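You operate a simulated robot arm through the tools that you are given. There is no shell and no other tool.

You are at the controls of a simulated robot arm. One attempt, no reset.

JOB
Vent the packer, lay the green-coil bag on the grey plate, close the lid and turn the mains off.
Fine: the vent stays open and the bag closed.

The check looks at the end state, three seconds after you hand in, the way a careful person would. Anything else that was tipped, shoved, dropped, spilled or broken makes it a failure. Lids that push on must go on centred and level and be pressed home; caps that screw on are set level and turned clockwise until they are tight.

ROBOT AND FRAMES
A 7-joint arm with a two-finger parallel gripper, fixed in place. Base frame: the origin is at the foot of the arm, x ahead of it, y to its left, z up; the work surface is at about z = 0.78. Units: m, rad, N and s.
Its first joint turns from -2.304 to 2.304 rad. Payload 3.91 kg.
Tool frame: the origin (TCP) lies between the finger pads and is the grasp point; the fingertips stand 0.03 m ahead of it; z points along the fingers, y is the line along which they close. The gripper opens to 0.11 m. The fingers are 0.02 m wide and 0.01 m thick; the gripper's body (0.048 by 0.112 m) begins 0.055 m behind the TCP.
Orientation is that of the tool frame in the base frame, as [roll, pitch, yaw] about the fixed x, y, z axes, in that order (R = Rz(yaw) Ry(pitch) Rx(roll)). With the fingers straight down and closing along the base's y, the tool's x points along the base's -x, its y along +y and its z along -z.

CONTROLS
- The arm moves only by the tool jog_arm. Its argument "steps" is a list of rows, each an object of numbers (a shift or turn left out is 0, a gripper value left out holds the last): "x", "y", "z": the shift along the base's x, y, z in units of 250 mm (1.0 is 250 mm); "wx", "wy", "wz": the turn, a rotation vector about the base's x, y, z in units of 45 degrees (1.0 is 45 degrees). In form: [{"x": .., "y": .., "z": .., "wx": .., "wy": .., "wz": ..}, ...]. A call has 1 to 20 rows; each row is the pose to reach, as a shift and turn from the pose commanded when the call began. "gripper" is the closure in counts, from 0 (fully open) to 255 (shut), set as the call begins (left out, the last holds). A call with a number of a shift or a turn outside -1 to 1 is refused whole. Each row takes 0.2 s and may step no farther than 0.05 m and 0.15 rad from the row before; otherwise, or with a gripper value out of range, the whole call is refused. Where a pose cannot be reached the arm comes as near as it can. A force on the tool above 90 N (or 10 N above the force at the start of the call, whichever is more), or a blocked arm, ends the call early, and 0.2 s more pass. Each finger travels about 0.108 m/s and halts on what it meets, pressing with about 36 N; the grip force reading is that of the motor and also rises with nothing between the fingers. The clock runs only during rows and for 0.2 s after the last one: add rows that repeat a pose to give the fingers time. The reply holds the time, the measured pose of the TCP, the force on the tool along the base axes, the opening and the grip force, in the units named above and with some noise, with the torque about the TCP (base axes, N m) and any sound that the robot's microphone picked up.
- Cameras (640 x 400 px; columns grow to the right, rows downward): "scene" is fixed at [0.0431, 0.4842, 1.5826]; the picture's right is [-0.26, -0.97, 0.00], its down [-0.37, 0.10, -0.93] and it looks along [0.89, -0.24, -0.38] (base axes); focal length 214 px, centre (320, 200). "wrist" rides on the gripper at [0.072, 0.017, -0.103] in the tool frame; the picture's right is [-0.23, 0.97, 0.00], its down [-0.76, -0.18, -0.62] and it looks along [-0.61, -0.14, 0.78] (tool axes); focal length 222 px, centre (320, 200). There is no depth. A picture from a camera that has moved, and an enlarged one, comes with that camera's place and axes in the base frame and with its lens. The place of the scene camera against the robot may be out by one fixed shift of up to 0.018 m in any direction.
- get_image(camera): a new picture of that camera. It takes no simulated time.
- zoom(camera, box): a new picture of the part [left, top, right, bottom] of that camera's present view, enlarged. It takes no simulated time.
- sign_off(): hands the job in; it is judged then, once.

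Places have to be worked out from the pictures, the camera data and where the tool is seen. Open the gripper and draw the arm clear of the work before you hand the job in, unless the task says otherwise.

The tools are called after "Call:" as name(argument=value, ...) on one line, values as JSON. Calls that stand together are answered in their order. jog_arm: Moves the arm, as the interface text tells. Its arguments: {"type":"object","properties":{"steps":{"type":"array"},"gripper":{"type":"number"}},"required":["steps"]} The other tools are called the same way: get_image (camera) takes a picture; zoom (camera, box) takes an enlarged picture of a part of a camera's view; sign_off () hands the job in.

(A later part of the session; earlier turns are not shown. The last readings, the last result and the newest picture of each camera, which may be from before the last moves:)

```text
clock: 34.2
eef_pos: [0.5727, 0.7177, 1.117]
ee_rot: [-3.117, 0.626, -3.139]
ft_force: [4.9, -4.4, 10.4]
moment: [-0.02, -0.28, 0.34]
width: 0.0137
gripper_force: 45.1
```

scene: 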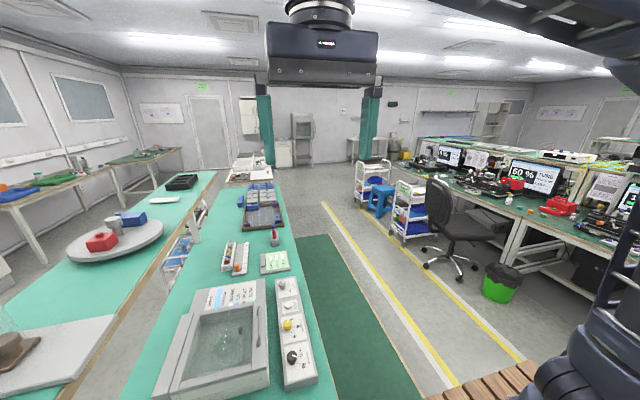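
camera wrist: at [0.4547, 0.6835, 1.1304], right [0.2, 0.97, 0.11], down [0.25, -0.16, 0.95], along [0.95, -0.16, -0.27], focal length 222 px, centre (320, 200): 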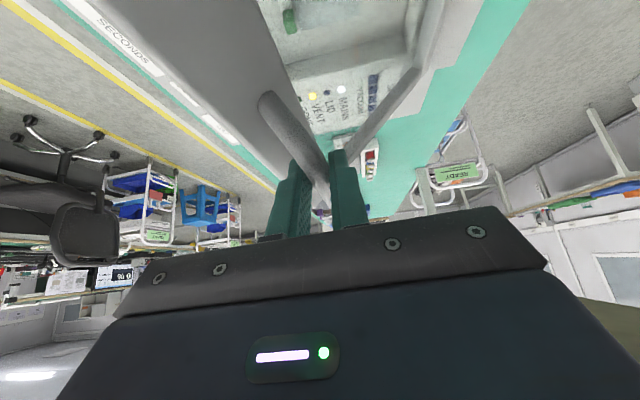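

Smooth so far. Next from 60° to 75°.

Call:
jog_arm(steps=[{"y": 0.039, "z": 0.016}, {"y": 0.078, "z": 0.027}, {"y": 0.117, "z": 0.037}, {"y": 0.157, "z": 0.045}, {"y": 0.197, "z": 0.052}, {"y": 0.238, "z": 0.057}])

Call:
zoom(camera="scene", box=[120, 200, 340, 400])

Call:
get_image(camera="wrist")

```text
clock: 35.8
eef_pos: [0.5696, 0.7271, 1.1167]
ee_rot: [-3.04, 0.598, -3.122]
ft_force: [42.3, 3.9, -13.2]
moment: [0.11, -0.27, 1.39]
width: 0.0139
gripper_force: 44.2
stopped in row 6: the arm was blocked; the commanded pose is now the measured one
```

```text
2.00 times, centred on (230, 300) of scene
camera zoom: at [0.0431, 0.4842, 1.5826], right [-0.26, -0.97, 0.0], down [-0.37, 0.1, -0.93], along [0.89, -0.24, -0.38], focal length 429 px, centre (500, 0)
```

zoom: 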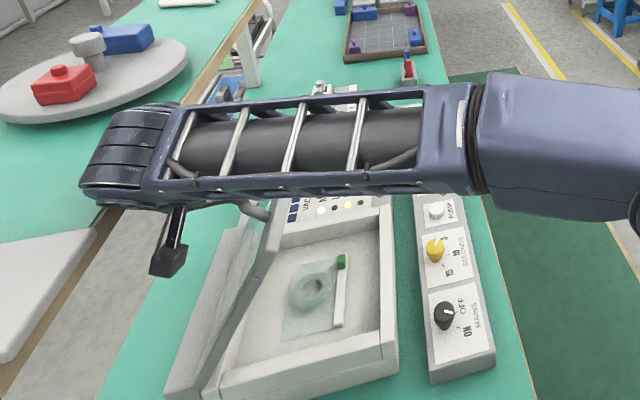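

```text
taken
camera wrist: at [0.4525, 0.7515, 1.1604], right [0.23, 0.97, 0.04], down [0.27, -0.11, 0.96], along [0.94, -0.2, -0.29], focal length 222 px, centre (320, 200)
```

wrist: 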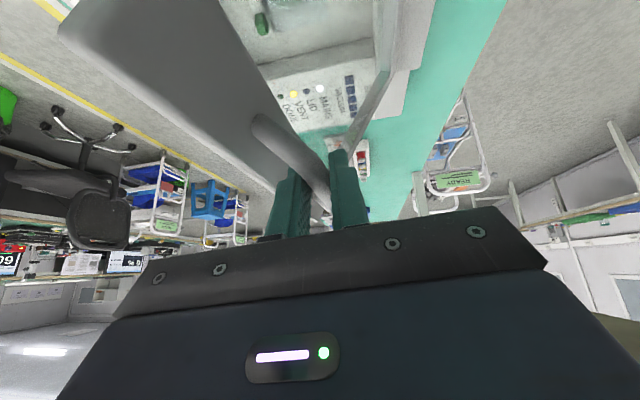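

Blocked again near 62°, this time with little y-load afterwards and the hand having rolled over the fingertips: either the lid has a stop here or the inner finger is wedging between bar and lid. I zoom in to tell which.

Call:
zoom(camera="wrist", box=[220, 80, 400, 250])

Call:
zoom(camera="scene", box=[180, 270, 290, 400])

```text
2.35 times, centred on (310, 165) of wrist
camera zoom: at [0.4525, 0.7515, 1.1604], right [0.23, 0.97, 0.04], down [0.27, -0.11, 0.96], along [0.94, -0.2, -0.29], focal length 523 px, centre (344, 282)
```

zoom: 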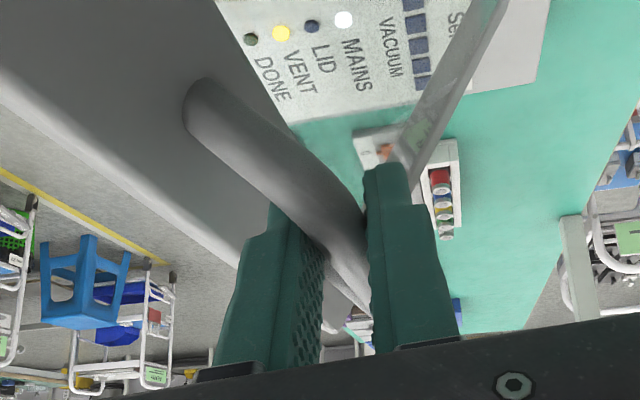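

```text
3.08 times, centred on (235, 335) of scene
camera zoom: at [0.0431, 0.4842, 1.5826], right [-0.26, -0.97, 0.0], down [-0.37, 0.1, -0.93], along [0.89, -0.24, -0.38], focal length 660 px, centre (582, -215)
```

zoom: 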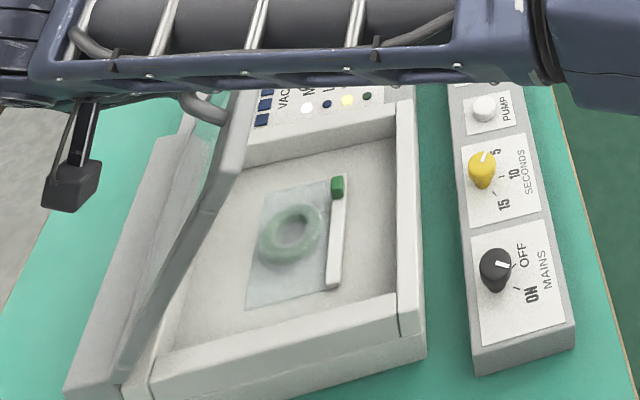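

Force limits were not exceeded the second time, which points to the arm itself (joint limit) rather than the lid. I look at the whole scene to see the arm's configuration.

Call:
get_image(camera="scene")

```text
taken
```

scene: 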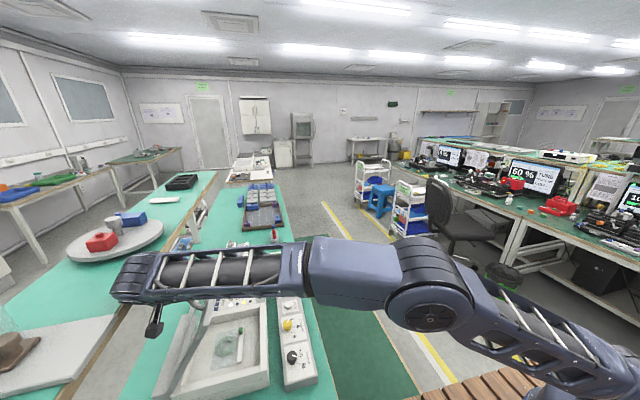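

I'll back the lid down along its arc to about 50° while returning the tool to vertical, then lower it nearly shut and test whether it stays where it is left.

Call:
jog_arm(steps=[{"x": 0.008, "y": -0.035, "z": -0.006, "wx": 0.02, "wy": 0.127}, {"x": 0.016, "y": -0.069, "z": -0.013, "wx": 0.041, "wy": 0.253}, {"x": 0.025, "y": -0.103, "z": -0.021, "wx": 0.061, "wy": 0.38}, {"x": 0.033, "y": -0.136, "z": -0.031, "wx": 0.081, "wy": 0.507}, {"x": 0.041, "y": -0.169, "z": -0.041, "wx": 0.102, "wy": 0.633}, {"x": 0.05, "y": -0.2, "z": -0.053, "wx": 0.122, "wy": 0.76}, {"x": 0.05, "y": -0.2, "z": -0.053, "wx": 0.122, "wy": 0.76}])

Call:
get_image(camera="wrist")

Call:
get_image(camera="scene")

```text
clock: 36.1
eef_pos: [0.5687, 0.6907, 1.0889]
ee_rot: [-2.893, 0.498, -3.073]
ft_force: [18.7, -79.7, 131.4]
moment: [-0.51, 4.75, 0.18]
width: 0.0172
gripper_force: 48.1
stopped in row 1: the arm was blocked; the commanded pose is now the measured one
```

```text
taken
camera wrist: at [0.4576, 0.7252, 1.1395], right [0.25, 0.96, -0.1], down [0.36, 0.01, 0.93], along [0.9, -0.27, -0.35], focal length 222 px, centre (320, 200)
```

wrist: 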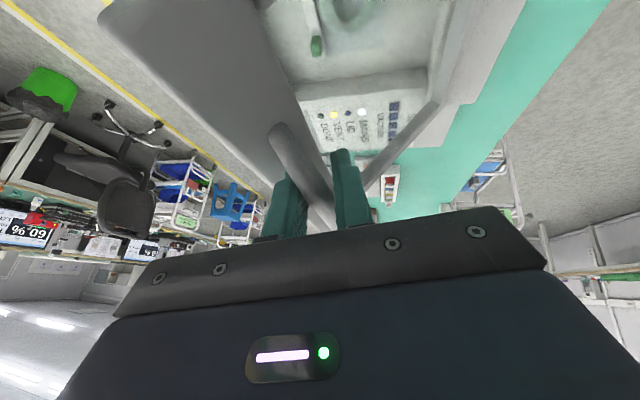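

```text
taken
```

scene: 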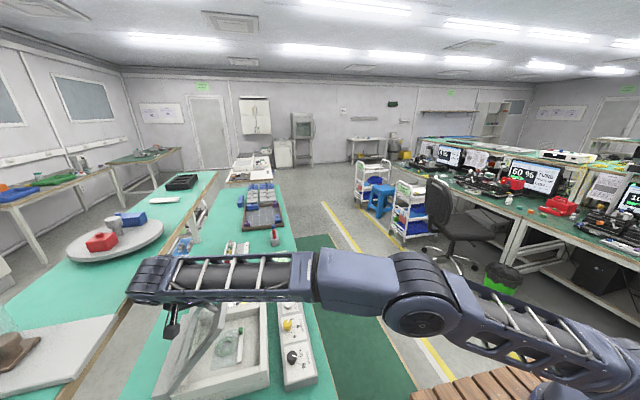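

The arm jerked and is now pressing on the bar; I hold still briefly to see what the load settles to.

Call:
jog_arm(steps=[{"z": 0}, {"z": 0}])

Call:
zoom(camera="scene", box=[120, 230, 300, 400])

Call:
zoom(camera="wrist", box=[220, 80, 400, 250])

```text
clock: 36.4
eef_pos: [0.5668, 0.6748, 1.0529]
ee_rot: [-2.744, 0.415, -2.982]
ft_force: [-52.0, -44.6, 67.0]
moment: [-4.36, -0.07, -3.07]
width: 0.0704
gripper_force: 55.7
stopped in row 1: the arm was blocked; the commanded pose is now the measured one
```

```text
2.35 times, centred on (210, 315) of scene
camera zoom: at [0.0431, 0.4842, 1.5826], right [-0.26, -0.97, 0.0], down [-0.37, 0.1, -0.93], along [0.89, -0.24, -0.38], focal length 505 px, centre (579, -71)
```

zoom: 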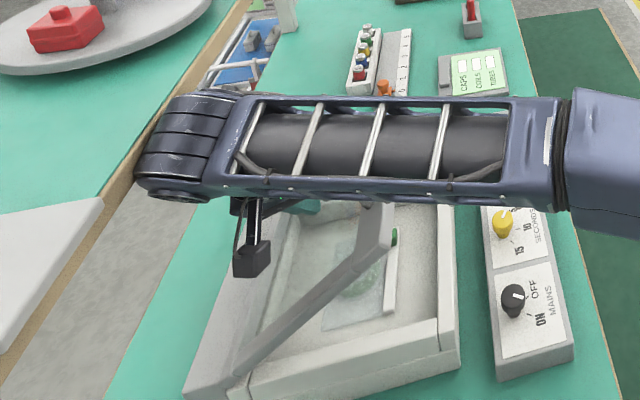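

```text
2.35 times, centred on (310, 165) of wrist
camera zoom: at [0.459, 0.7145, 1.1046], right [0.21, 0.94, -0.25], down [0.42, 0.15, 0.9], along [0.88, -0.3, -0.37], focal length 523 px, centre (344, 282)
```

zoom: 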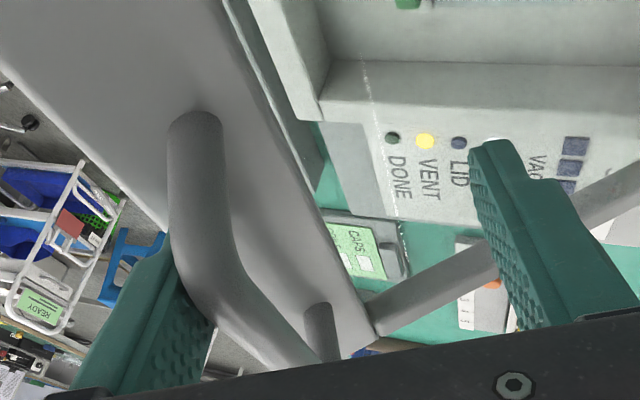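

The hand has been pushed off the bar (fingers forced to 70 mm) with the lid near 40°. I look at the scene state and hold one short row more to see if the arm settles.

Call:
jog_arm(steps=[{"z": 0.0}], gripper=60)

Call:
get_image(camera="scene")

Call:
get_image(camera="wrist")

```text
clock: 36.8
eef_pos: [0.5896, 0.6536, 1.0024]
ee_rot: [-2.55, 0.306, -2.905]
ft_force: [-114.4, -264.6, 203.2]
moment: [-2.47, -6.43, -7.74]
width: 0.1106
gripper_force: 26.6
stopped in row 1: the arm was blocked; the commanded pose is now the measured one
```

```text
taken
```

scene: 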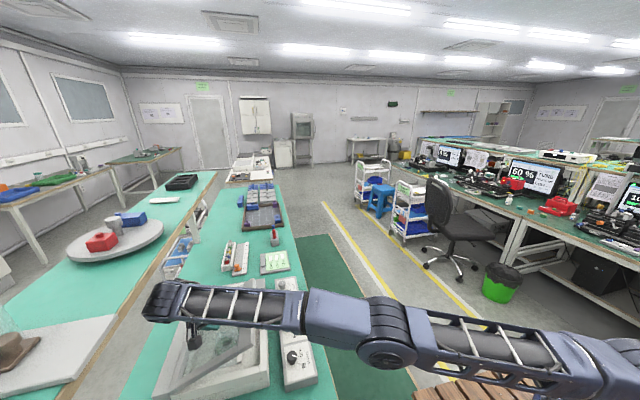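

```text
taken
camera wrist: at [0.4841, 0.7021, 1.0545], right [0.18, 0.88, -0.45], down [0.48, 0.32, 0.82], along [0.86, -0.36, -0.36], focal length 222 px, centre (320, 200)
```

wrist: 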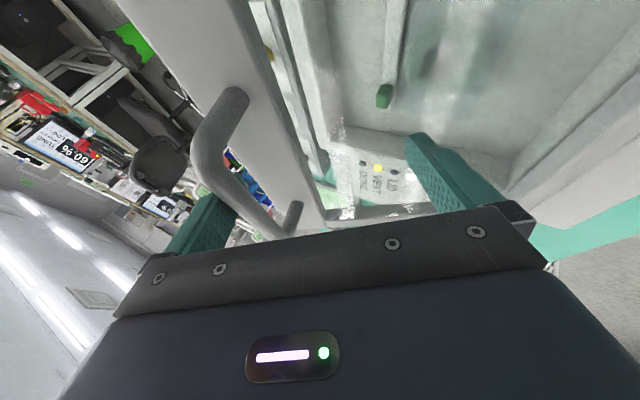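

The arm is sagging onto the packer with a large load, so I must move off at once: straight up and slightly toward −y with the fingers open.

Call:
jog_arm(steps=[{"z": 0.08, "y": -0.04}, {"z": 0.16, "y": -0.08}, {"z": 0.26, "y": -0.1}, {"z": 0.4, "y": -0.1}], gripper=0)

Call:
get_image(camera="scene")

Call:
get_image(camera="wrist")

```text
clock: 37.1
eef_pos: [0.5962, 0.6941, 0.9087]
ee_rot: [-2.257, 0.182, -2.876]
ft_force: [9.3, -74.0, 104.7]
moment: [8.73, 2.81, 1.1]
width: 0.0
gripper_force: 0.0
stopped in row 1: the arm was blocked; the commanded pose is now the measured one
```

```text
taken
```

scene: 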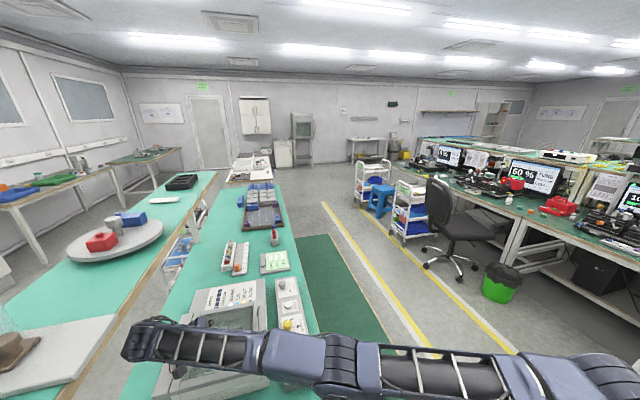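

```text
taken
camera wrist: at [0.4957, 0.761, 0.948], right [0.18, 0.69, -0.7], down [0.53, 0.53, 0.66], along [0.83, -0.49, -0.27], focal length 222 px, centre (320, 200)
```

wrist: 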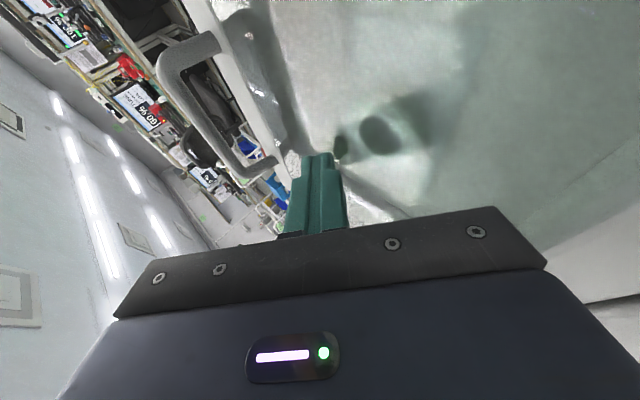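

The arm has dropped onto the packer, and the gripper reads shut though I commanded it open; the arm seems not to be holding itself. I try a small straight-up move to see whether it still responds.

Call:
jog_arm(steps=[{"z": 0.05}, {"z": 0.1}, {"z": 0.15}], gripper=0)

Call:
get_image(camera="scene")

```text
clock: 37.3
eef_pos: [0.5864, 0.7448, 0.9157]
ee_rot: [-1.992, 0.34, -2.593]
ft_force: [221.6, -45.2, 404.4]
moment: [21.9, 10.98, -11.06]
width: 0.0262
gripper_force: 0.0
stopped in row 1: the force on the tool passed its limit at 796 N (the readings are from after the stop); the commanded pose is now the measured one
```

```text
taken
```

scene: 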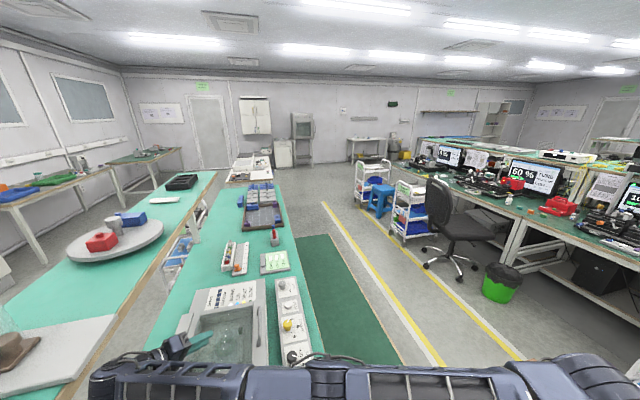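

The arm is still sinking toward the bench. I command a steady rise again, in small rows.

Call:
jog_arm(steps=[{"z": 0.08}, {"z": 0.16}, {"z": 0.24}, {"z": 0.32}])

Call:
get_image(camera="scene")

Call:
get_image(camera="wrist")

```text
clock: 37.7
eef_pos: [0.5837, 0.7587, 0.9338]
ee_rot: [-2.274, 0.252, -2.802]
ft_force: [-6.0, 5.4, 26.0]
moment: [1.38, 0.89, -0.02]
width: 0.061
gripper_force: 0.1
stopped in row 1: the arm was blocked; the commanded pose is now the measured one
```

```text
taken
```

scene: 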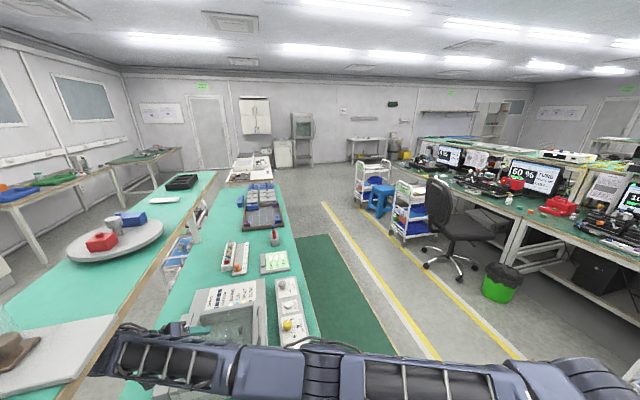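

```text
taken
camera wrist: at [0.4764, 0.8153, 0.969], right [0.17, 0.73, -0.66], down [0.45, 0.54, 0.71], along [0.88, -0.42, -0.23], focal length 222 px, centre (320, 200)
```

wrist: 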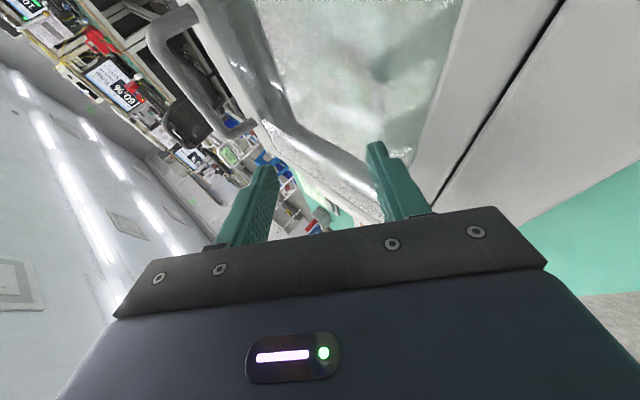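

Load is down to 26 N and the gripper is opening, so control is coming back. I wait a moment without motion and read again.

Call:
jog_arm(steps=[{"z": 0.02}, {"z": 0.04}, {"z": 0.06}])

Call:
get_image(camera="scene")

```text
clock: 37.9
eef_pos: [0.5708, 0.7761, 0.942]
ee_rot: [-2.276, 0.272, -2.716]
ft_force: [-1.5, 0.9, 69.1]
moment: [1.65, 0.84, -0.06]
width: 0.0871
gripper_force: 0.0
stopped in row 1: the force on the tool passed its limit at 236 N (the readings are from after the stop); the commanded pose is now the measured one
```

```text
taken
```

scene: 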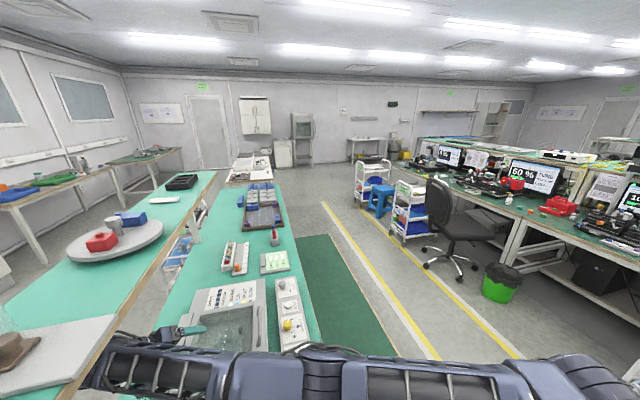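

The arm is being bounced off the packer top. I command a firmer first step, up and back toward −y.

Call:
jog_arm(steps=[{"y": -0.06, "z": 0.18}, {"y": -0.12, "z": 0.36}, {"y": -0.18, "z": 0.54}, {"y": -0.24, "z": 0.72}])

Call:
get_image(camera="scene")

```text
clock: 39.1
eef_pos: [0.5549, 0.7276, 1.0391]
ee_rot: [-2.202, 0.184, -2.693]
ft_force: [0.0, -0.2, 0.5]
moment: [0.0, 0.03, 0.01]
width: 0.1099
gripper_force: 0.1
stopped in row 4: the arm was blocked; the commanded pose is now the measured one
```

```text
taken
```

scene: 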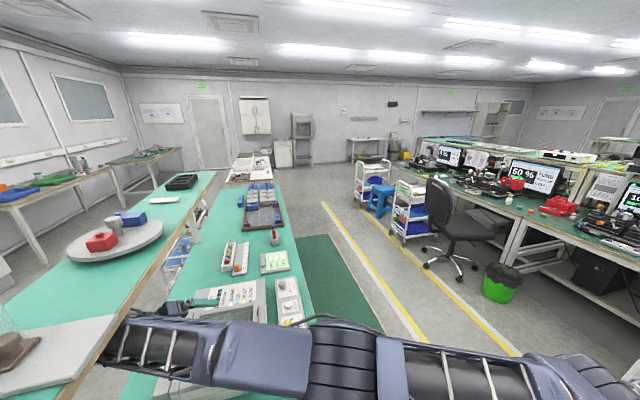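

Contact force is zero now and the gripper is open. I raise further while turning the tool back toward pointing straight down.

Call:
jog_arm(steps=[{"z": 0.08, "y": -0.04, "wx": 0.1, "wy": 0.066}, {"z": 0.16, "y": -0.08, "wx": 0.2, "wy": 0.132}, {"z": 0.24, "y": -0.12, "wx": 0.3, "wy": 0.2}, {"z": 0.32, "y": -0.16, "wx": 0.4, "wy": 0.266}])

Call:
get_image(camera="scene")

Call:
get_image(camera="wrist")

```text
clock: 40.2
eef_pos: [0.5342, 0.6943, 1.003]
ee_rot: [-2.466, 0.027, -2.726]
ft_force: [0.0, -0.6, -1.1]
moment: [-0.01, -0.02, 0.04]
width: 0.1099
gripper_force: 0.1
stopped in row 4: the arm was blocked; the commanded pose is now the measured one
```

```text
taken
```

scene: 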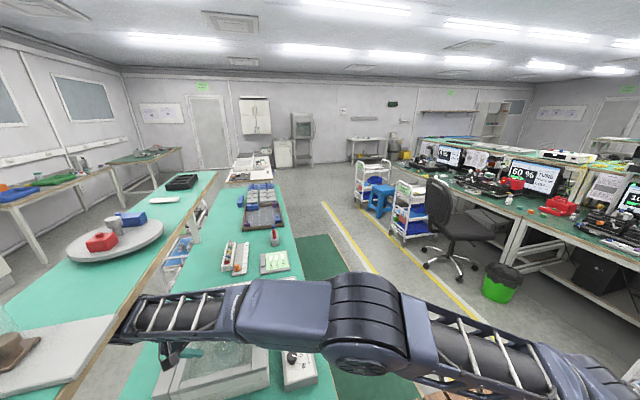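

```text
taken
camera wrist: at [0.436, 0.7367, 1.0713], right [-0.08, 0.79, -0.6], down [0.58, 0.53, 0.62], along [0.81, -0.3, -0.5], focal length 222 px, centre (320, 200)
```

wrist: 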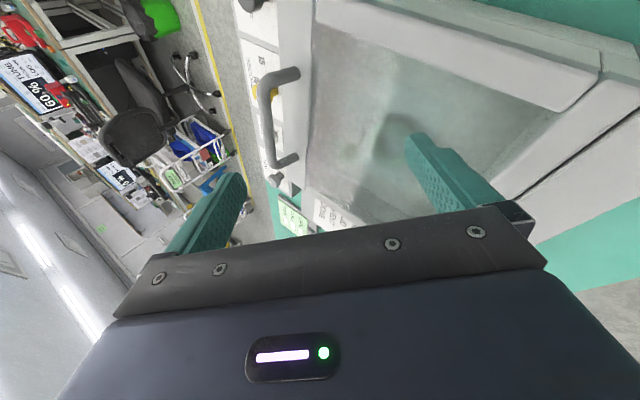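

No contact now, but the arm's elbow is swinging back and the pose lags. I hold for a few rows to let it catch up before moving more.

Call:
jog_arm(steps=[{"z": 0.0}, {"z": 0.0}, {"z": 0.0}, {"z": 0.0}])

Call:
get_image(camera="scene")

```text
clock: 41.2
eef_pos: [0.5334, 0.6953, 1.0018]
ee_rot: [-2.466, 0.028, -2.725]
ft_force: [-0.5, -0.4, 0.6]
moment: [0.0, 0.03, 0.0]
width: 0.1101
gripper_force: 0.1
```

```text
taken
```

scene: 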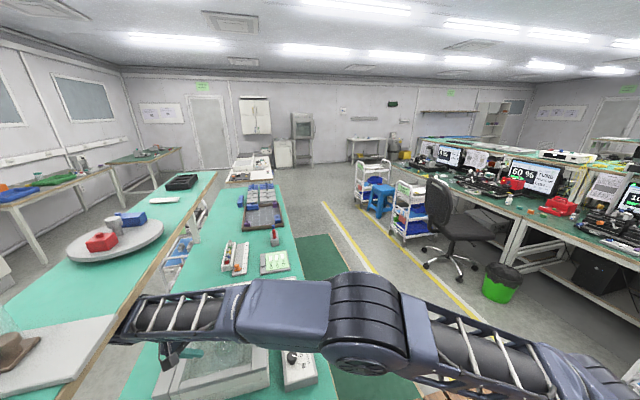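

The arm is steady and responsive again. I raise it slowly with small steps.

Call:
jog_arm(steps=[{"z": 0.06}, {"z": 0.12}, {"z": 0.18}, {"z": 0.24}, {"z": 0.3}, {"z": 0.36}, {"z": 0.42}, {"z": 0.48}])

Call:
get_image(camera="scene")

```text
clock: 43.2
eef_pos: [0.512, 0.6785, 1.0184]
ee_rot: [-2.33, -0.102, -2.73]
ft_force: [-0.4, 1.7, 0.4]
moment: [0.02, 0.01, 0.0]
width: 0.1102
gripper_force: 0.0
stopped in row 8: the arm was blocked; the commanded pose is now the measured one
```

```text
taken
```

scene: 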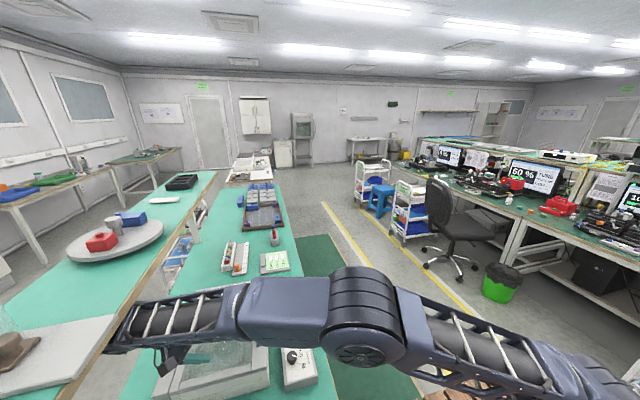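

Raising stalls because the wrist is bent over (tool pointing toward −y). I rotate the tool in place back toward straight down.

Call:
jog_arm(steps=[{"wx": 0.12, "wy": 0.04}, {"wx": 0.24, "wy": 0.08}, {"wx": 0.36, "wy": 0.12}, {"wx": 0.48, "wy": 0.16}])

Call:
get_image(camera="scene")

```text
clock: 44.2
eef_pos: [0.5125, 0.6722, 1.0035]
ee_rot: [-2.711, -0.079, -2.707]
ft_force: [-0.5, -0.3, -0.3]
moment: [0.0, 0.0, -0.01]
width: 0.11
gripper_force: 0.1
```

```text
taken
```

scene: 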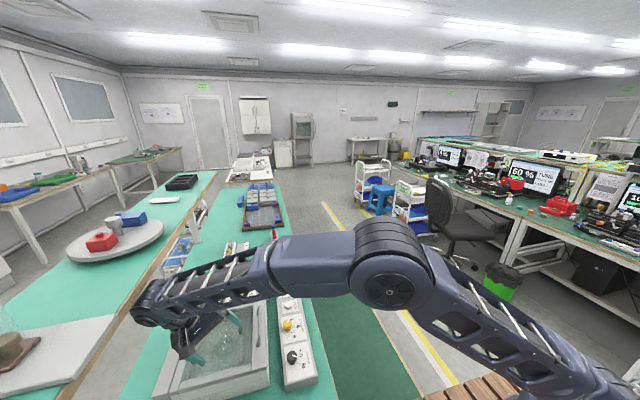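

That tracks well and the elbow is coming back up. I finish the rotation while rising.

Call:
jog_arm(steps=[{"z": 0.04, "y": -0.04, "wx": 0.12, "wy": 0.04}, {"z": 0.1, "y": -0.1, "wx": 0.24, "wy": 0.08}, {"z": 0.18, "y": -0.16, "wx": 0.36, "wy": 0.12}, {"z": 0.28, "y": -0.22, "wx": 0.48, "wy": 0.16}, {"z": 0.38, "y": -0.28, "wx": 0.48, "wy": 0.16}])

Call:
get_image(camera="scene")

Call:
get_image(camera="wrist")

```text
clock: 45.4
eef_pos: [0.5115, 0.6077, 1.1173]
ee_rot: [-3.127, -0.007, -2.686]
ft_force: [-0.1, 0.5, 0.0]
moment: [-0.03, -0.01, 0.03]
width: 0.1104
gripper_force: 0.0
```

```text
taken
```

scene: 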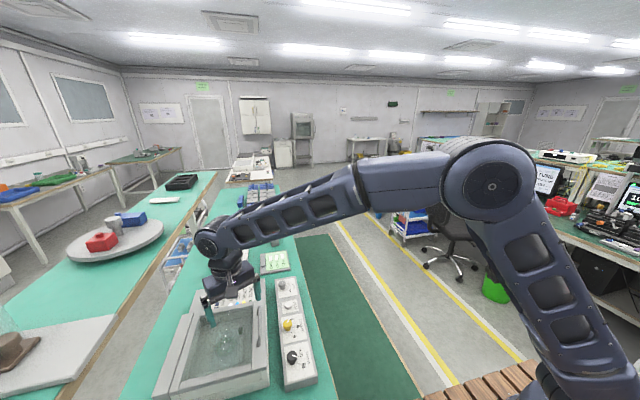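

```text
taken
camera wrist: at [0.4399, 0.593, 1.2214], right [-0.22, 0.97, -0.02], down [0.76, 0.19, 0.62], along [0.61, 0.13, -0.78], focal length 222 px, centre (320, 200)
```

wrist: 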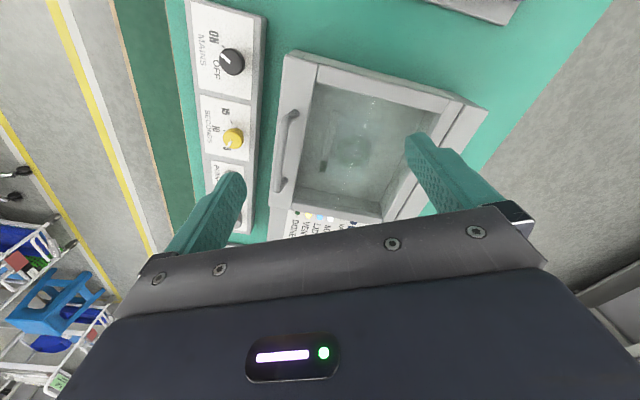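

The arm is back to a normal elbow-up posture, tool down, no load. Before going on I check the bench for anything disturbed by that drop.

Call:
zoom(camera="scene", box=[140, 220, 340, 400])

Call:
zoom(camera="wrist", box=[180, 0, 500, 240])

```text
2.22 times, centred on (240, 310) of scene
camera zoom: at [0.0431, 0.4842, 1.5826], right [-0.26, -0.97, 0.0], down [-0.37, 0.1, -0.93], along [0.89, -0.24, -0.38], focal length 477 px, centre (498, -44)
```

zoom: 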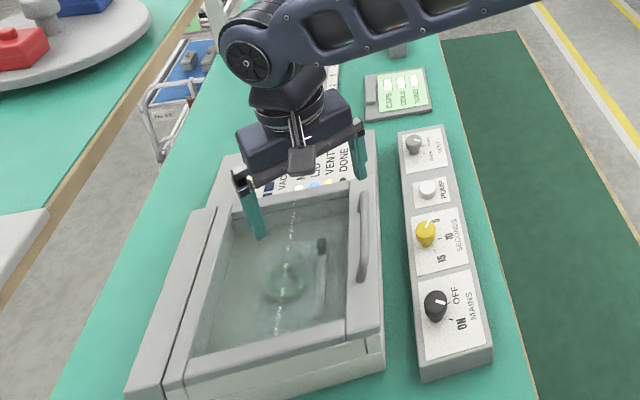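

```text
1.67 times, centred on (340, 120) of wrist
camera zoom: at [0.4399, 0.593, 1.2214], right [-0.22, 0.97, -0.02], down [0.76, 0.19, 0.62], along [0.61, 0.13, -0.78], focal length 370 px, centre (287, 333)
```

zoom: 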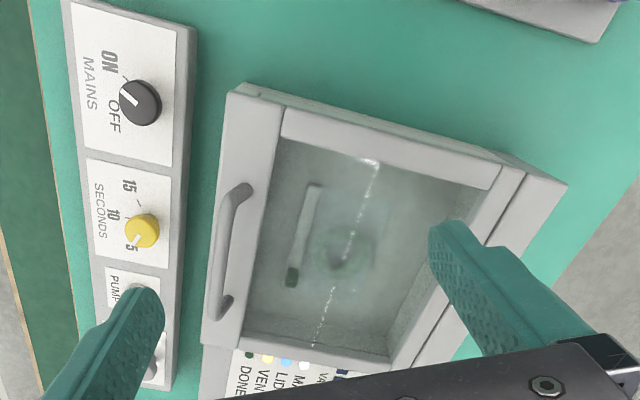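

The packer, panel and bag look unchanged and the lid is shut again. I also need to see the plate side of the bench, so I move up and back and turn the camera toward it.

Call:
jog_arm(steps=[{"x": -0.06, "y": -0.07, "z": 0.1, "wz": 0.12}, {"x": -0.12, "y": -0.14, "z": 0.2, "wz": 0.24}, {"x": -0.18, "y": -0.21, "z": 0.3, "wz": 0.36}, {"x": -0.24, "y": -0.28, "z": 0.4, "wz": 0.48}, {"x": -0.3, "y": -0.35, "z": 0.5, "wz": 0.6}, {"x": -0.36, "y": -0.42, "z": 0.6, "wz": 0.72}, {"x": -0.42, "y": -0.5, "z": 0.7, "wz": 0.84}, {"x": -0.48, "y": -0.58, "z": 0.8, "wz": 0.96}, {"x": -0.5, "y": -0.62, "z": 0.9, "wz": 1.0}])

Call:
get_image(camera="wrist")

Call:
get_image(camera="scene")

```text
clock: 47.4
eef_pos: [0.3849, 0.4535, 1.3409]
ee_rot: [-3.128, -0.008, -1.9]
ft_force: [-0.1, 0.1, -0.5]
moment: [-0.01, 0.01, 0.0]
width: 0.1101
gripper_force: 0.0
```

```text
taken
camera wrist: at [0.3456, 0.3918, 1.4451], right [-0.85, 0.53, -0.02], down [0.41, 0.67, 0.62], along [0.34, 0.52, -0.78], focal length 222 px, centre (320, 200)
```

wrist: 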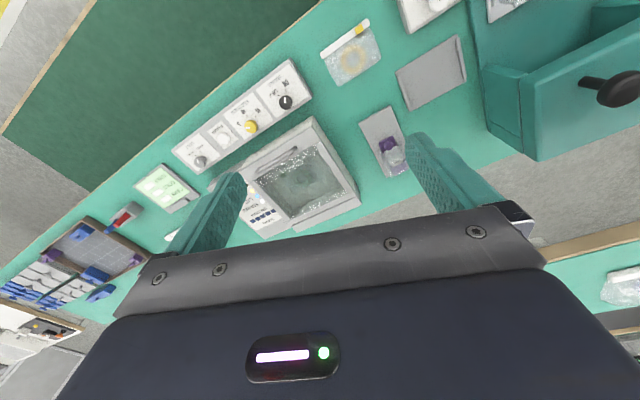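

```text
taken
```

scene: 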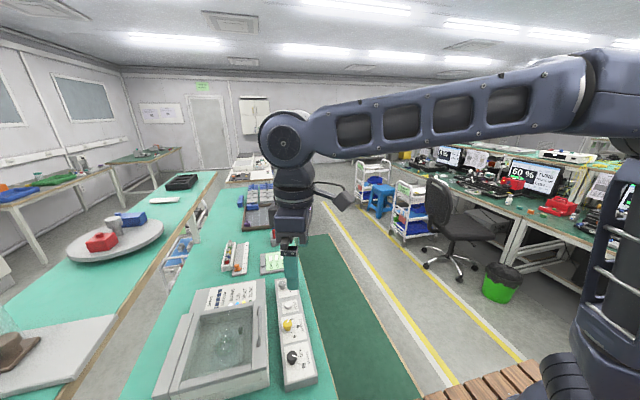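

Call:
zoom(camera="wrist", box=[300, 0, 520, 190])

Call:
zoom(camera="wrist", box=[160, 50, 370, 240])

```text
2.11 times, centred on (410, 95) of wrist
camera zoom: at [0.3456, 0.3918, 1.4451], right [-0.85, 0.53, -0.02], down [0.41, 0.67, 0.62], along [0.34, 0.52, -0.78], focal length 468 px, centre (130, 421)
```

zoom: 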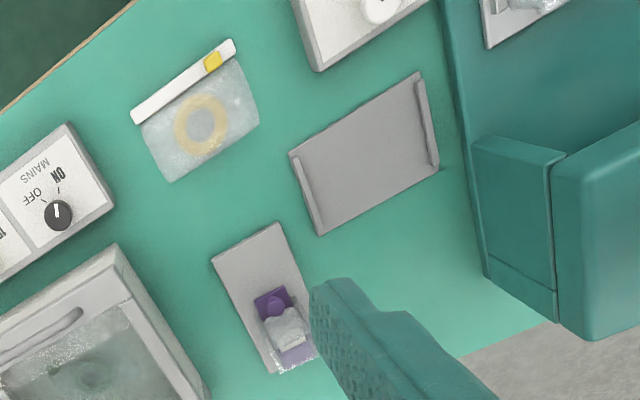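

```text
2.11 times, centred on (265, 145) of wrist
camera zoom: at [0.3456, 0.3918, 1.4451], right [-0.85, 0.53, -0.02], down [0.41, 0.67, 0.62], along [0.34, 0.52, -0.78], focal length 468 px, centre (436, 316)
```

zoom: 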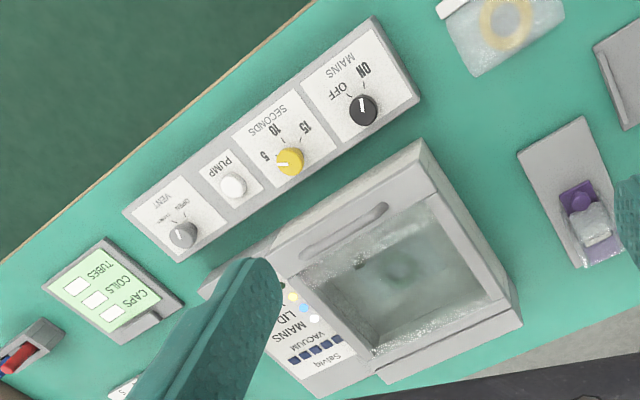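

Nothing on the bench appears disturbed: bags, plate, DRY cartridge, knobs and lid are as before, vent still OPEN. I go back to the handle, restoring an exactly vertical tool and the y-closing yaw; this time I'll test early whether the lid holds itself.

Call:
jog_arm(steps=[{"x": 0.07, "y": 0.04, "z": -0.1, "wx": 0.015, "wy": 0.013, "wz": -0.1}, {"x": 0.14, "y": 0.08, "z": -0.2, "wx": 0.015, "wy": 0.013, "wz": -0.2}, {"x": 0.21, "y": 0.12, "z": -0.3, "wx": 0.015, "wy": 0.013, "wz": -0.3}, {"x": 0.28, "y": 0.16, "z": -0.4, "wx": 0.015, "wy": 0.013, "wz": -0.4}, {"x": 0.35, "y": 0.2, "z": -0.5, "wx": 0.015, "wy": 0.013, "wz": -0.5}, {"x": 0.42, "y": 0.24, "z": -0.6, "wx": 0.015, "wy": 0.013, "wz": -0.6}, {"x": 0.49, "y": 0.28, "z": -0.7, "wx": 0.015, "wy": 0.013, "wz": -0.7}, {"x": 0.56, "y": 0.32, "z": -0.8, "wx": 0.015, "wy": 0.013, "wz": -0.79}], gripper=130)

Call:
jog_arm(steps=[{"x": 0.04, "y": 0.02, "z": -0.05, "wz": -0.13}, {"x": 0.08, "y": 0.04, "z": -0.1, "wz": -0.26}, {"x": 0.12, "y": 0.06, "z": -0.15, "wz": -0.39}, {"x": 0.16, "y": 0.08, "z": -0.2, "wz": -0.52}, {"x": 0.19, "y": 0.1, "z": -0.25, "wz": -0.65}, {"x": 0.2, "y": 0.12, "z": -0.3, "wz": -0.79}, {"x": 0.2, "y": 0.123, "z": -0.36, "wz": -0.79}])

Call:
get_image(camera="wrist")

```text
clock: 49.2
eef_pos: [0.5261, 0.5331, 1.1421]
ee_rot: [-3.14, -0.004, -2.521]
ft_force: [-0.2, -0.6, 0.5]
moment: [-0.01, 0.02, -0.03]
width: 0.0542
gripper_force: 0.0
```

```text
clock: 50.8
eef_pos: [0.5743, 0.5641, 1.0516]
ee_rot: [-3.139, -0.004, 3.14]
ft_force: [-0.9, 0.4, 0.5]
moment: [-0.02, 0.02, -0.01]
width: 0.0539
gripper_force: 0.1
```

```text
taken
camera wrist: at [0.5048, 0.5812, 1.1559], right [0.23, 0.97, 0.0], down [0.76, -0.18, 0.62], along [0.6, -0.14, -0.78], focal length 222 px, centre (320, 200)
```

wrist: 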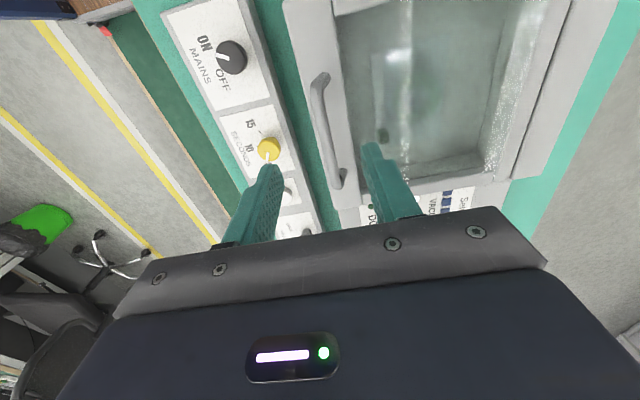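

Before gripping, I use the free space to find out whether the arm alone can go past where it stopped: up to z≈1.13 and out to y≈0.70 first.

Call:
jog_arm(steps=[{"z": 0.16}, {"z": 0.32}, {"z": 0.32, "y": 0.14}, {"z": 0.32, "y": 0.28}, {"z": 0.32, "y": 0.42}, {"z": 0.32, "y": 0.54}])

Call:
jog_arm(steps=[{"y": 0.04}, {"y": 0.08}, {"y": 0.12}])

Call:
get_image(camera="scene")

```text
clock: 52.2
eef_pos: [0.5754, 0.6974, 1.1325]
ee_rot: [-3.139, -0.002, 3.141]
ft_force: [0.4, -0.7, 0.8]
moment: [0.03, -0.01, 0.0]
width: 0.0535
gripper_force: 0.0
```

```text
clock: 53.1
eef_pos: [0.5758, 0.7225, 1.1321]
ee_rot: [-3.124, -0.001, 3.139]
ft_force: [7.2, -188.1, -10.3]
moment: [18.46, 1.14, 0.45]
width: 0.054
gripper_force: 0.0
stopped in row 3: the force on the tool passed its limit at 97 N (the readings are from after the stop); the commanded pose is now the measured one
```

```text
taken
```

scene: 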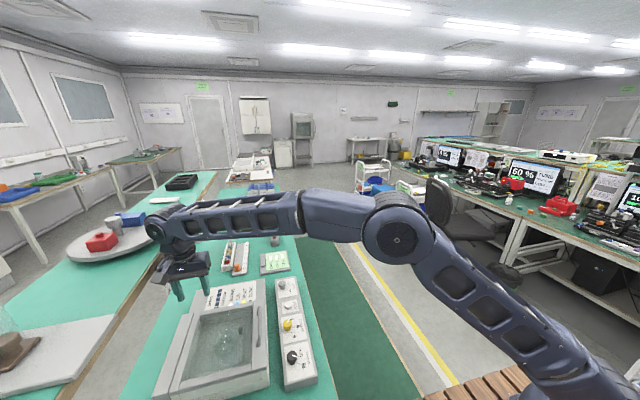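

Same stop in free air at y≈0.7225, with the force purely along −y about 10 cm above the TCP: something stands beside the hand near y≈0.78 that I haven't recognised. I look closely around the hand.

Call:
zoom(camera="scene", box=[110, 190, 260, 320])

Call:
get_image(camera="wrist")

```text
3.08 times, centred on (185, 255) of scene
camera zoom: at [0.0431, 0.4842, 1.5826], right [-0.26, -0.97, 0.0], down [-0.37, 0.1, -0.93], along [0.89, -0.24, -0.38], focal length 660 px, centre (735, 31)
```

zoom: 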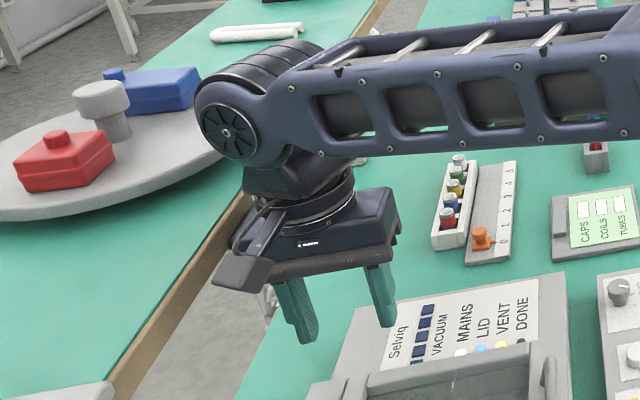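

```text
taken
camera wrist: at [0.5045, 0.7412, 1.2375], right [0.23, 0.97, -0.02], down [0.76, -0.17, 0.62], along [0.61, -0.16, -0.78], focal length 222 px, centre (320, 200)
```

wrist: 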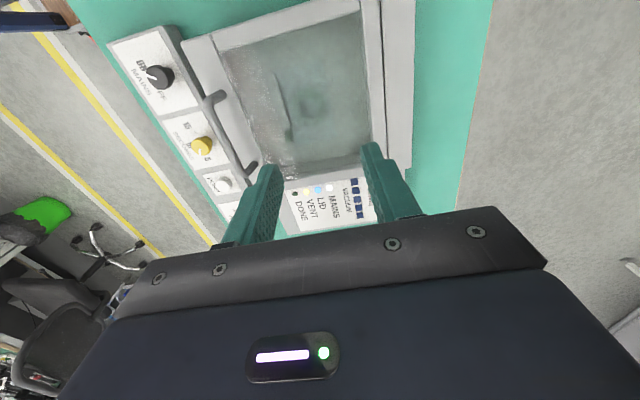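

Nothing visible stands there, but I retreat gently in −y the same way that worked the first time, then hold to read the forces.

Call:
jog_arm(steps=[{"y": -0.026}, {"y": -0.052}, {"y": -0.08}, {"y": -0.12}, {"y": -0.16}])

Call:
get_image(camera="wrist")

Call:
zoom(camera="scene", box=[0, 180, 260, 400])

```text
clock: 54.4
eef_pos: [0.564, 0.6971, 1.1305]
ee_rot: [-3.132, -0.008, -3.131]
ft_force: [0.4, -0.8, -1.0]
moment: [0.01, 0.01, 0.0]
width: 0.0538
gripper_force: 0.0
```

```text
taken
camera wrist: at [0.493, 0.7138, 1.2349], right [0.21, 0.98, -0.01], down [0.77, -0.16, 0.62], along [0.6, -0.14, -0.78], focal length 222 px, centre (320, 200)
```

wrist: 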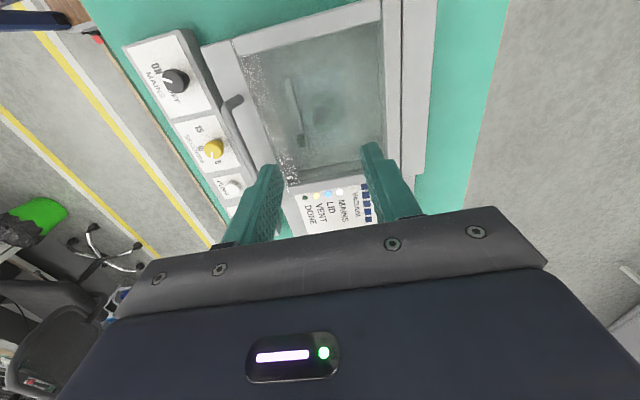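

```text
1.82 times, centred on (130, 290) of scene
camera zoom: at [0.0431, 0.4842, 1.5826], right [-0.26, -0.97, 0.0], down [-0.37, 0.1, -0.93], along [0.89, -0.24, -0.38], focal length 390 px, centre (666, 36)
```

zoom: 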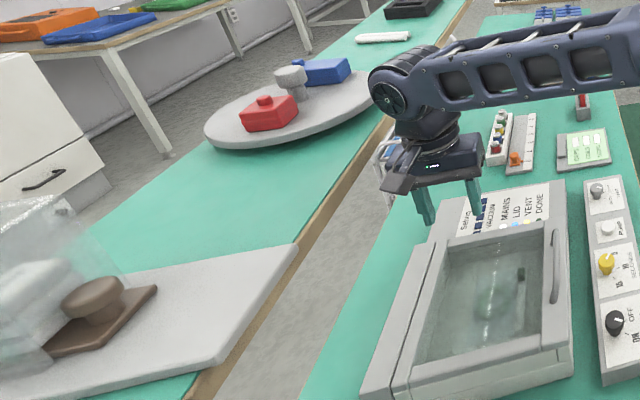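

Force is zero but the pose lags the command by ~1.5 cm, which again suggests a limit of the arm itself. I hold and re-read.

Call:
jog_arm(steps=[{"z": 0}, {"z": 0}, {"z": 0}])

Call:
jog_arm(steps=[{"y": -0.04}, {"y": -0.08}, {"y": -0.12}, {"y": -0.12}, {"y": -0.12}])

```text
clock: 55.1
eef_pos: [0.5642, 0.6961, 1.1295]
ee_rot: [-3.132, -0.006, -3.128]
ft_force: [0.0, 0.9, 0.6]
moment: [0.01, 0.02, -0.01]
width: 0.0538
gripper_force: 0.1
```

```text
clock: 56.4
eef_pos: [0.5644, 0.6655, 1.1302]
ee_rot: [-3.131, -0.006, -3.131]
ft_force: [-0.1, -0.2, 0.1]
moment: [0.01, 0.01, -0.01]
width: 0.0541
gripper_force: 0.1
```

Tracking is exact again here; the stop moment was a sudden jump of the arm, i.e. an arm limit near azimuth ≈51.5°, r≈0.92. I test in free air whether a different yaw moves that limit: turn +45° first.

Call:
jog_arm(steps=[{"wz": 0.17}, {"wz": 0.34}, {"wz": 0.51}, {"wz": 0.68}, {"wz": 0.85}, {"wz": 1.0}])

Call:
jog_arm(steps=[{"y": 0.03}, {"y": 0.06}, {"y": 0.09}, {"y": 0.12}, {"y": 0.15}, {"y": 0.18}, {"y": 0.21}])

Call:
get_image(camera="scene")

```text
clock: 57.8
eef_pos: [0.5625, 0.6654, 1.13]
ee_rot: [-3.133, -0.008, -2.342]
ft_force: [0.5, 0.5, 0.0]
moment: [-0.02, 0.03, -0.03]
width: 0.0537
gripper_force: 0.1
```

```text
clock: 59.4
eef_pos: [0.5637, 0.7189, 1.1309]
ee_rot: [-3.132, -0.004, -2.344]
ft_force: [-0.2, -0.5, -0.3]
moment: [0.02, -0.02, 0.0]
width: 0.0537
gripper_force: 0.1
```

```text
taken
```

scene: 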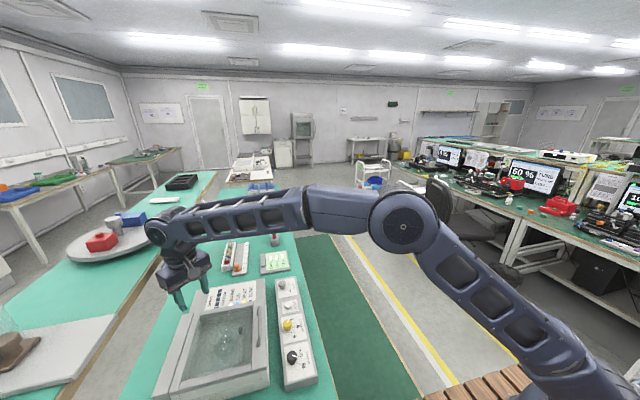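

Fine to y = 0.719. I continue in 6 mm steps toward 0.76.

Call:
jog_arm(steps=[{"y": 0.024}, {"y": 0.048}, {"y": 0.072}])

Call:
jog_arm(steps=[{"y": 0.024}, {"y": 0.048}, {"y": 0.072}])

```text
clock: 59.9
eef_pos: [0.5653, 0.7207, 1.1315]
ee_rot: [-3.116, -0.019, -2.341]
ft_force: [10.2, -193.6, -7.4]
moment: [19.0, 0.67, 4.07]
width: 0.0541
gripper_force: 0.1
stopped in row 2: the force on the tool passed its limit at 114 N (the readings are from after the stop); the commanded pose is now the measured one
```

```text
clock: 60.2
eef_pos: [0.5657, 0.7186, 1.1321]
ee_rot: [-3.102, -0.027, -2.341]
ft_force: [-3.8, -264.4, -9.7]
moment: [25.86, -0.65, 6.68]
width: 0.0541
gripper_force: 0.1
stopped in row 1: the force on the tool passed its limit at 223 N (the readings are from after the stop); the commanded pose is now the measured one
```

The push is sustained and purely along −y at the hand's +y corner, whatever the yaw: there really is an unseen vertical obstacle with its face at about y≈0.776 up at z≈1.2. I retreat in −y now.

Call:
jog_arm(steps=[{"y": -0.02}, {"y": -0.04}, {"y": -0.08}, {"y": -0.12}, {"y": -0.16}, {"y": -0.2}])

Call:
get_image(camera="wrist")

```text
clock: 61.6
eef_pos: [0.5513, 0.6882, 1.1261]
ee_rot: [-3.113, -0.022, -2.326]
ft_force: [0.1, 0.2, 0.0]
moment: [-0.03, 0.03, 0.01]
width: 0.0537
gripper_force: 0.0
```

```text
taken
camera wrist: at [0.4901, 0.6511, 1.2319], right [-0.55, 0.83, -0.03], down [0.65, 0.45, 0.61], along [0.52, 0.32, -0.79], focal length 222 px, centre (320, 200)
```

wrist: 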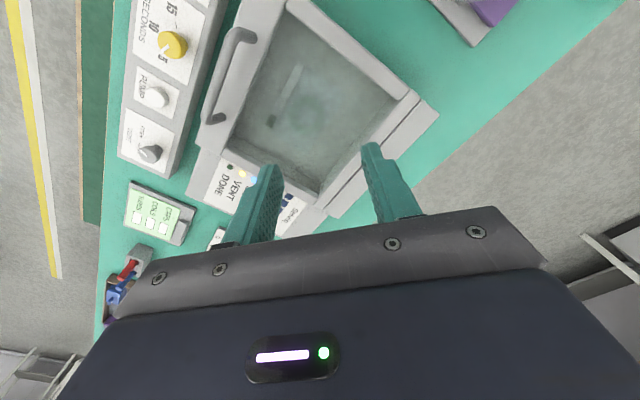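

I'm clear again. I inspect the space above the hinge side closely for something transparent before deciding how to open the lid.

Call:
zoom(camera="scene", box=[130, 220, 230, 300])

Call:
zoom(camera="scene", box=[130, 300, 230, 400])

Call:
zoom(camera="wrist", box=[380, 0, 640, 220])

```text
5.00 times, centred on (180, 260) of scene
camera zoom: at [0.0431, 0.4842, 1.5826], right [-0.26, -0.97, 0.0], down [-0.37, 0.1, -0.93], along [0.89, -0.24, -0.38], focal length 1072 px, centre (1020, -100)
```

zoom: 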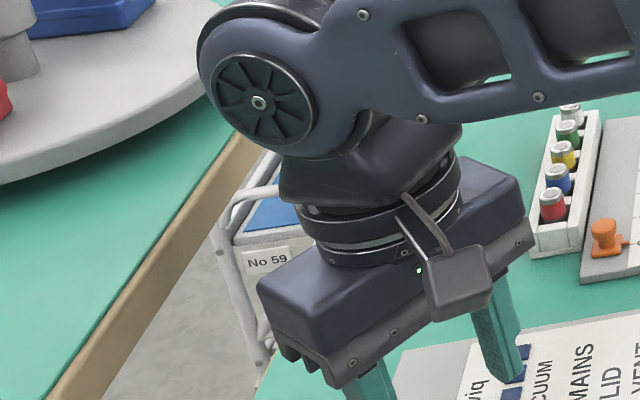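

```text
4.00 times, centred on (180, 350) of scene
camera zoom: at [0.0431, 0.4842, 1.5826], right [-0.26, -0.97, 0.0], down [-0.37, 0.1, -0.93], along [0.89, -0.24, -0.38], focal length 858 px, centre (880, -400)
```

zoom: 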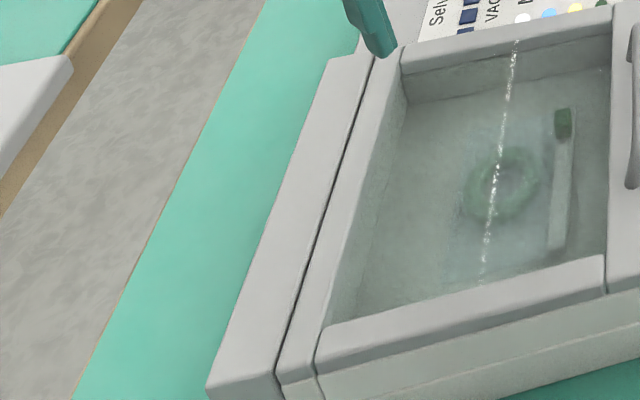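

```text
1.82 times, centred on (510, 110) of wrist
camera zoom: at [0.4901, 0.6511, 1.2319], right [-0.55, 0.83, -0.03], down [0.65, 0.45, 0.61], along [0.52, 0.32, -0.79], focal length 404 px, centre (-26, 364)
```

zoom: 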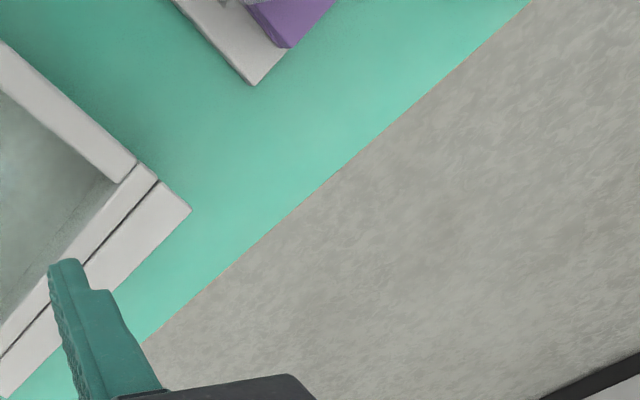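

Nothing visible there, so I simply stay clear of that zone. I return above the handle with a vertical tool to test whether the lid holds itself at a small angle.

Call:
jog_arm(steps=[{"x": 0.015, "y": -0.08, "z": 0.0, "wx": 0.008, "wz": -0.16}, {"x": 0.03, "y": -0.16, "z": -0.04, "wx": 0.015, "wz": -0.33}, {"x": 0.045, "y": -0.25, "z": -0.1, "wx": 0.023, "wz": -0.5}, {"x": 0.06, "y": -0.34, "z": -0.16, "wx": 0.03, "wz": -0.67}, {"x": 0.08, "y": -0.42, "z": -0.23, "wx": 0.038, "wz": -0.84}, {"x": 0.095, "y": -0.495, "z": -0.3, "wx": 0.045, "wz": -1.0}, {"x": 0.095, "y": -0.495, "z": -0.3, "wx": 0.045, "wz": -1.0}])

```text
clock: 63.2
eef_pos: [0.5765, 0.563, 1.0531]
ee_rot: [3.138, -0.009, -3.114]
ft_force: [-0.3, 0.3, 0.3]
moment: [0.0, 0.02, 0.01]
width: 0.0544
gripper_force: 0.1
```

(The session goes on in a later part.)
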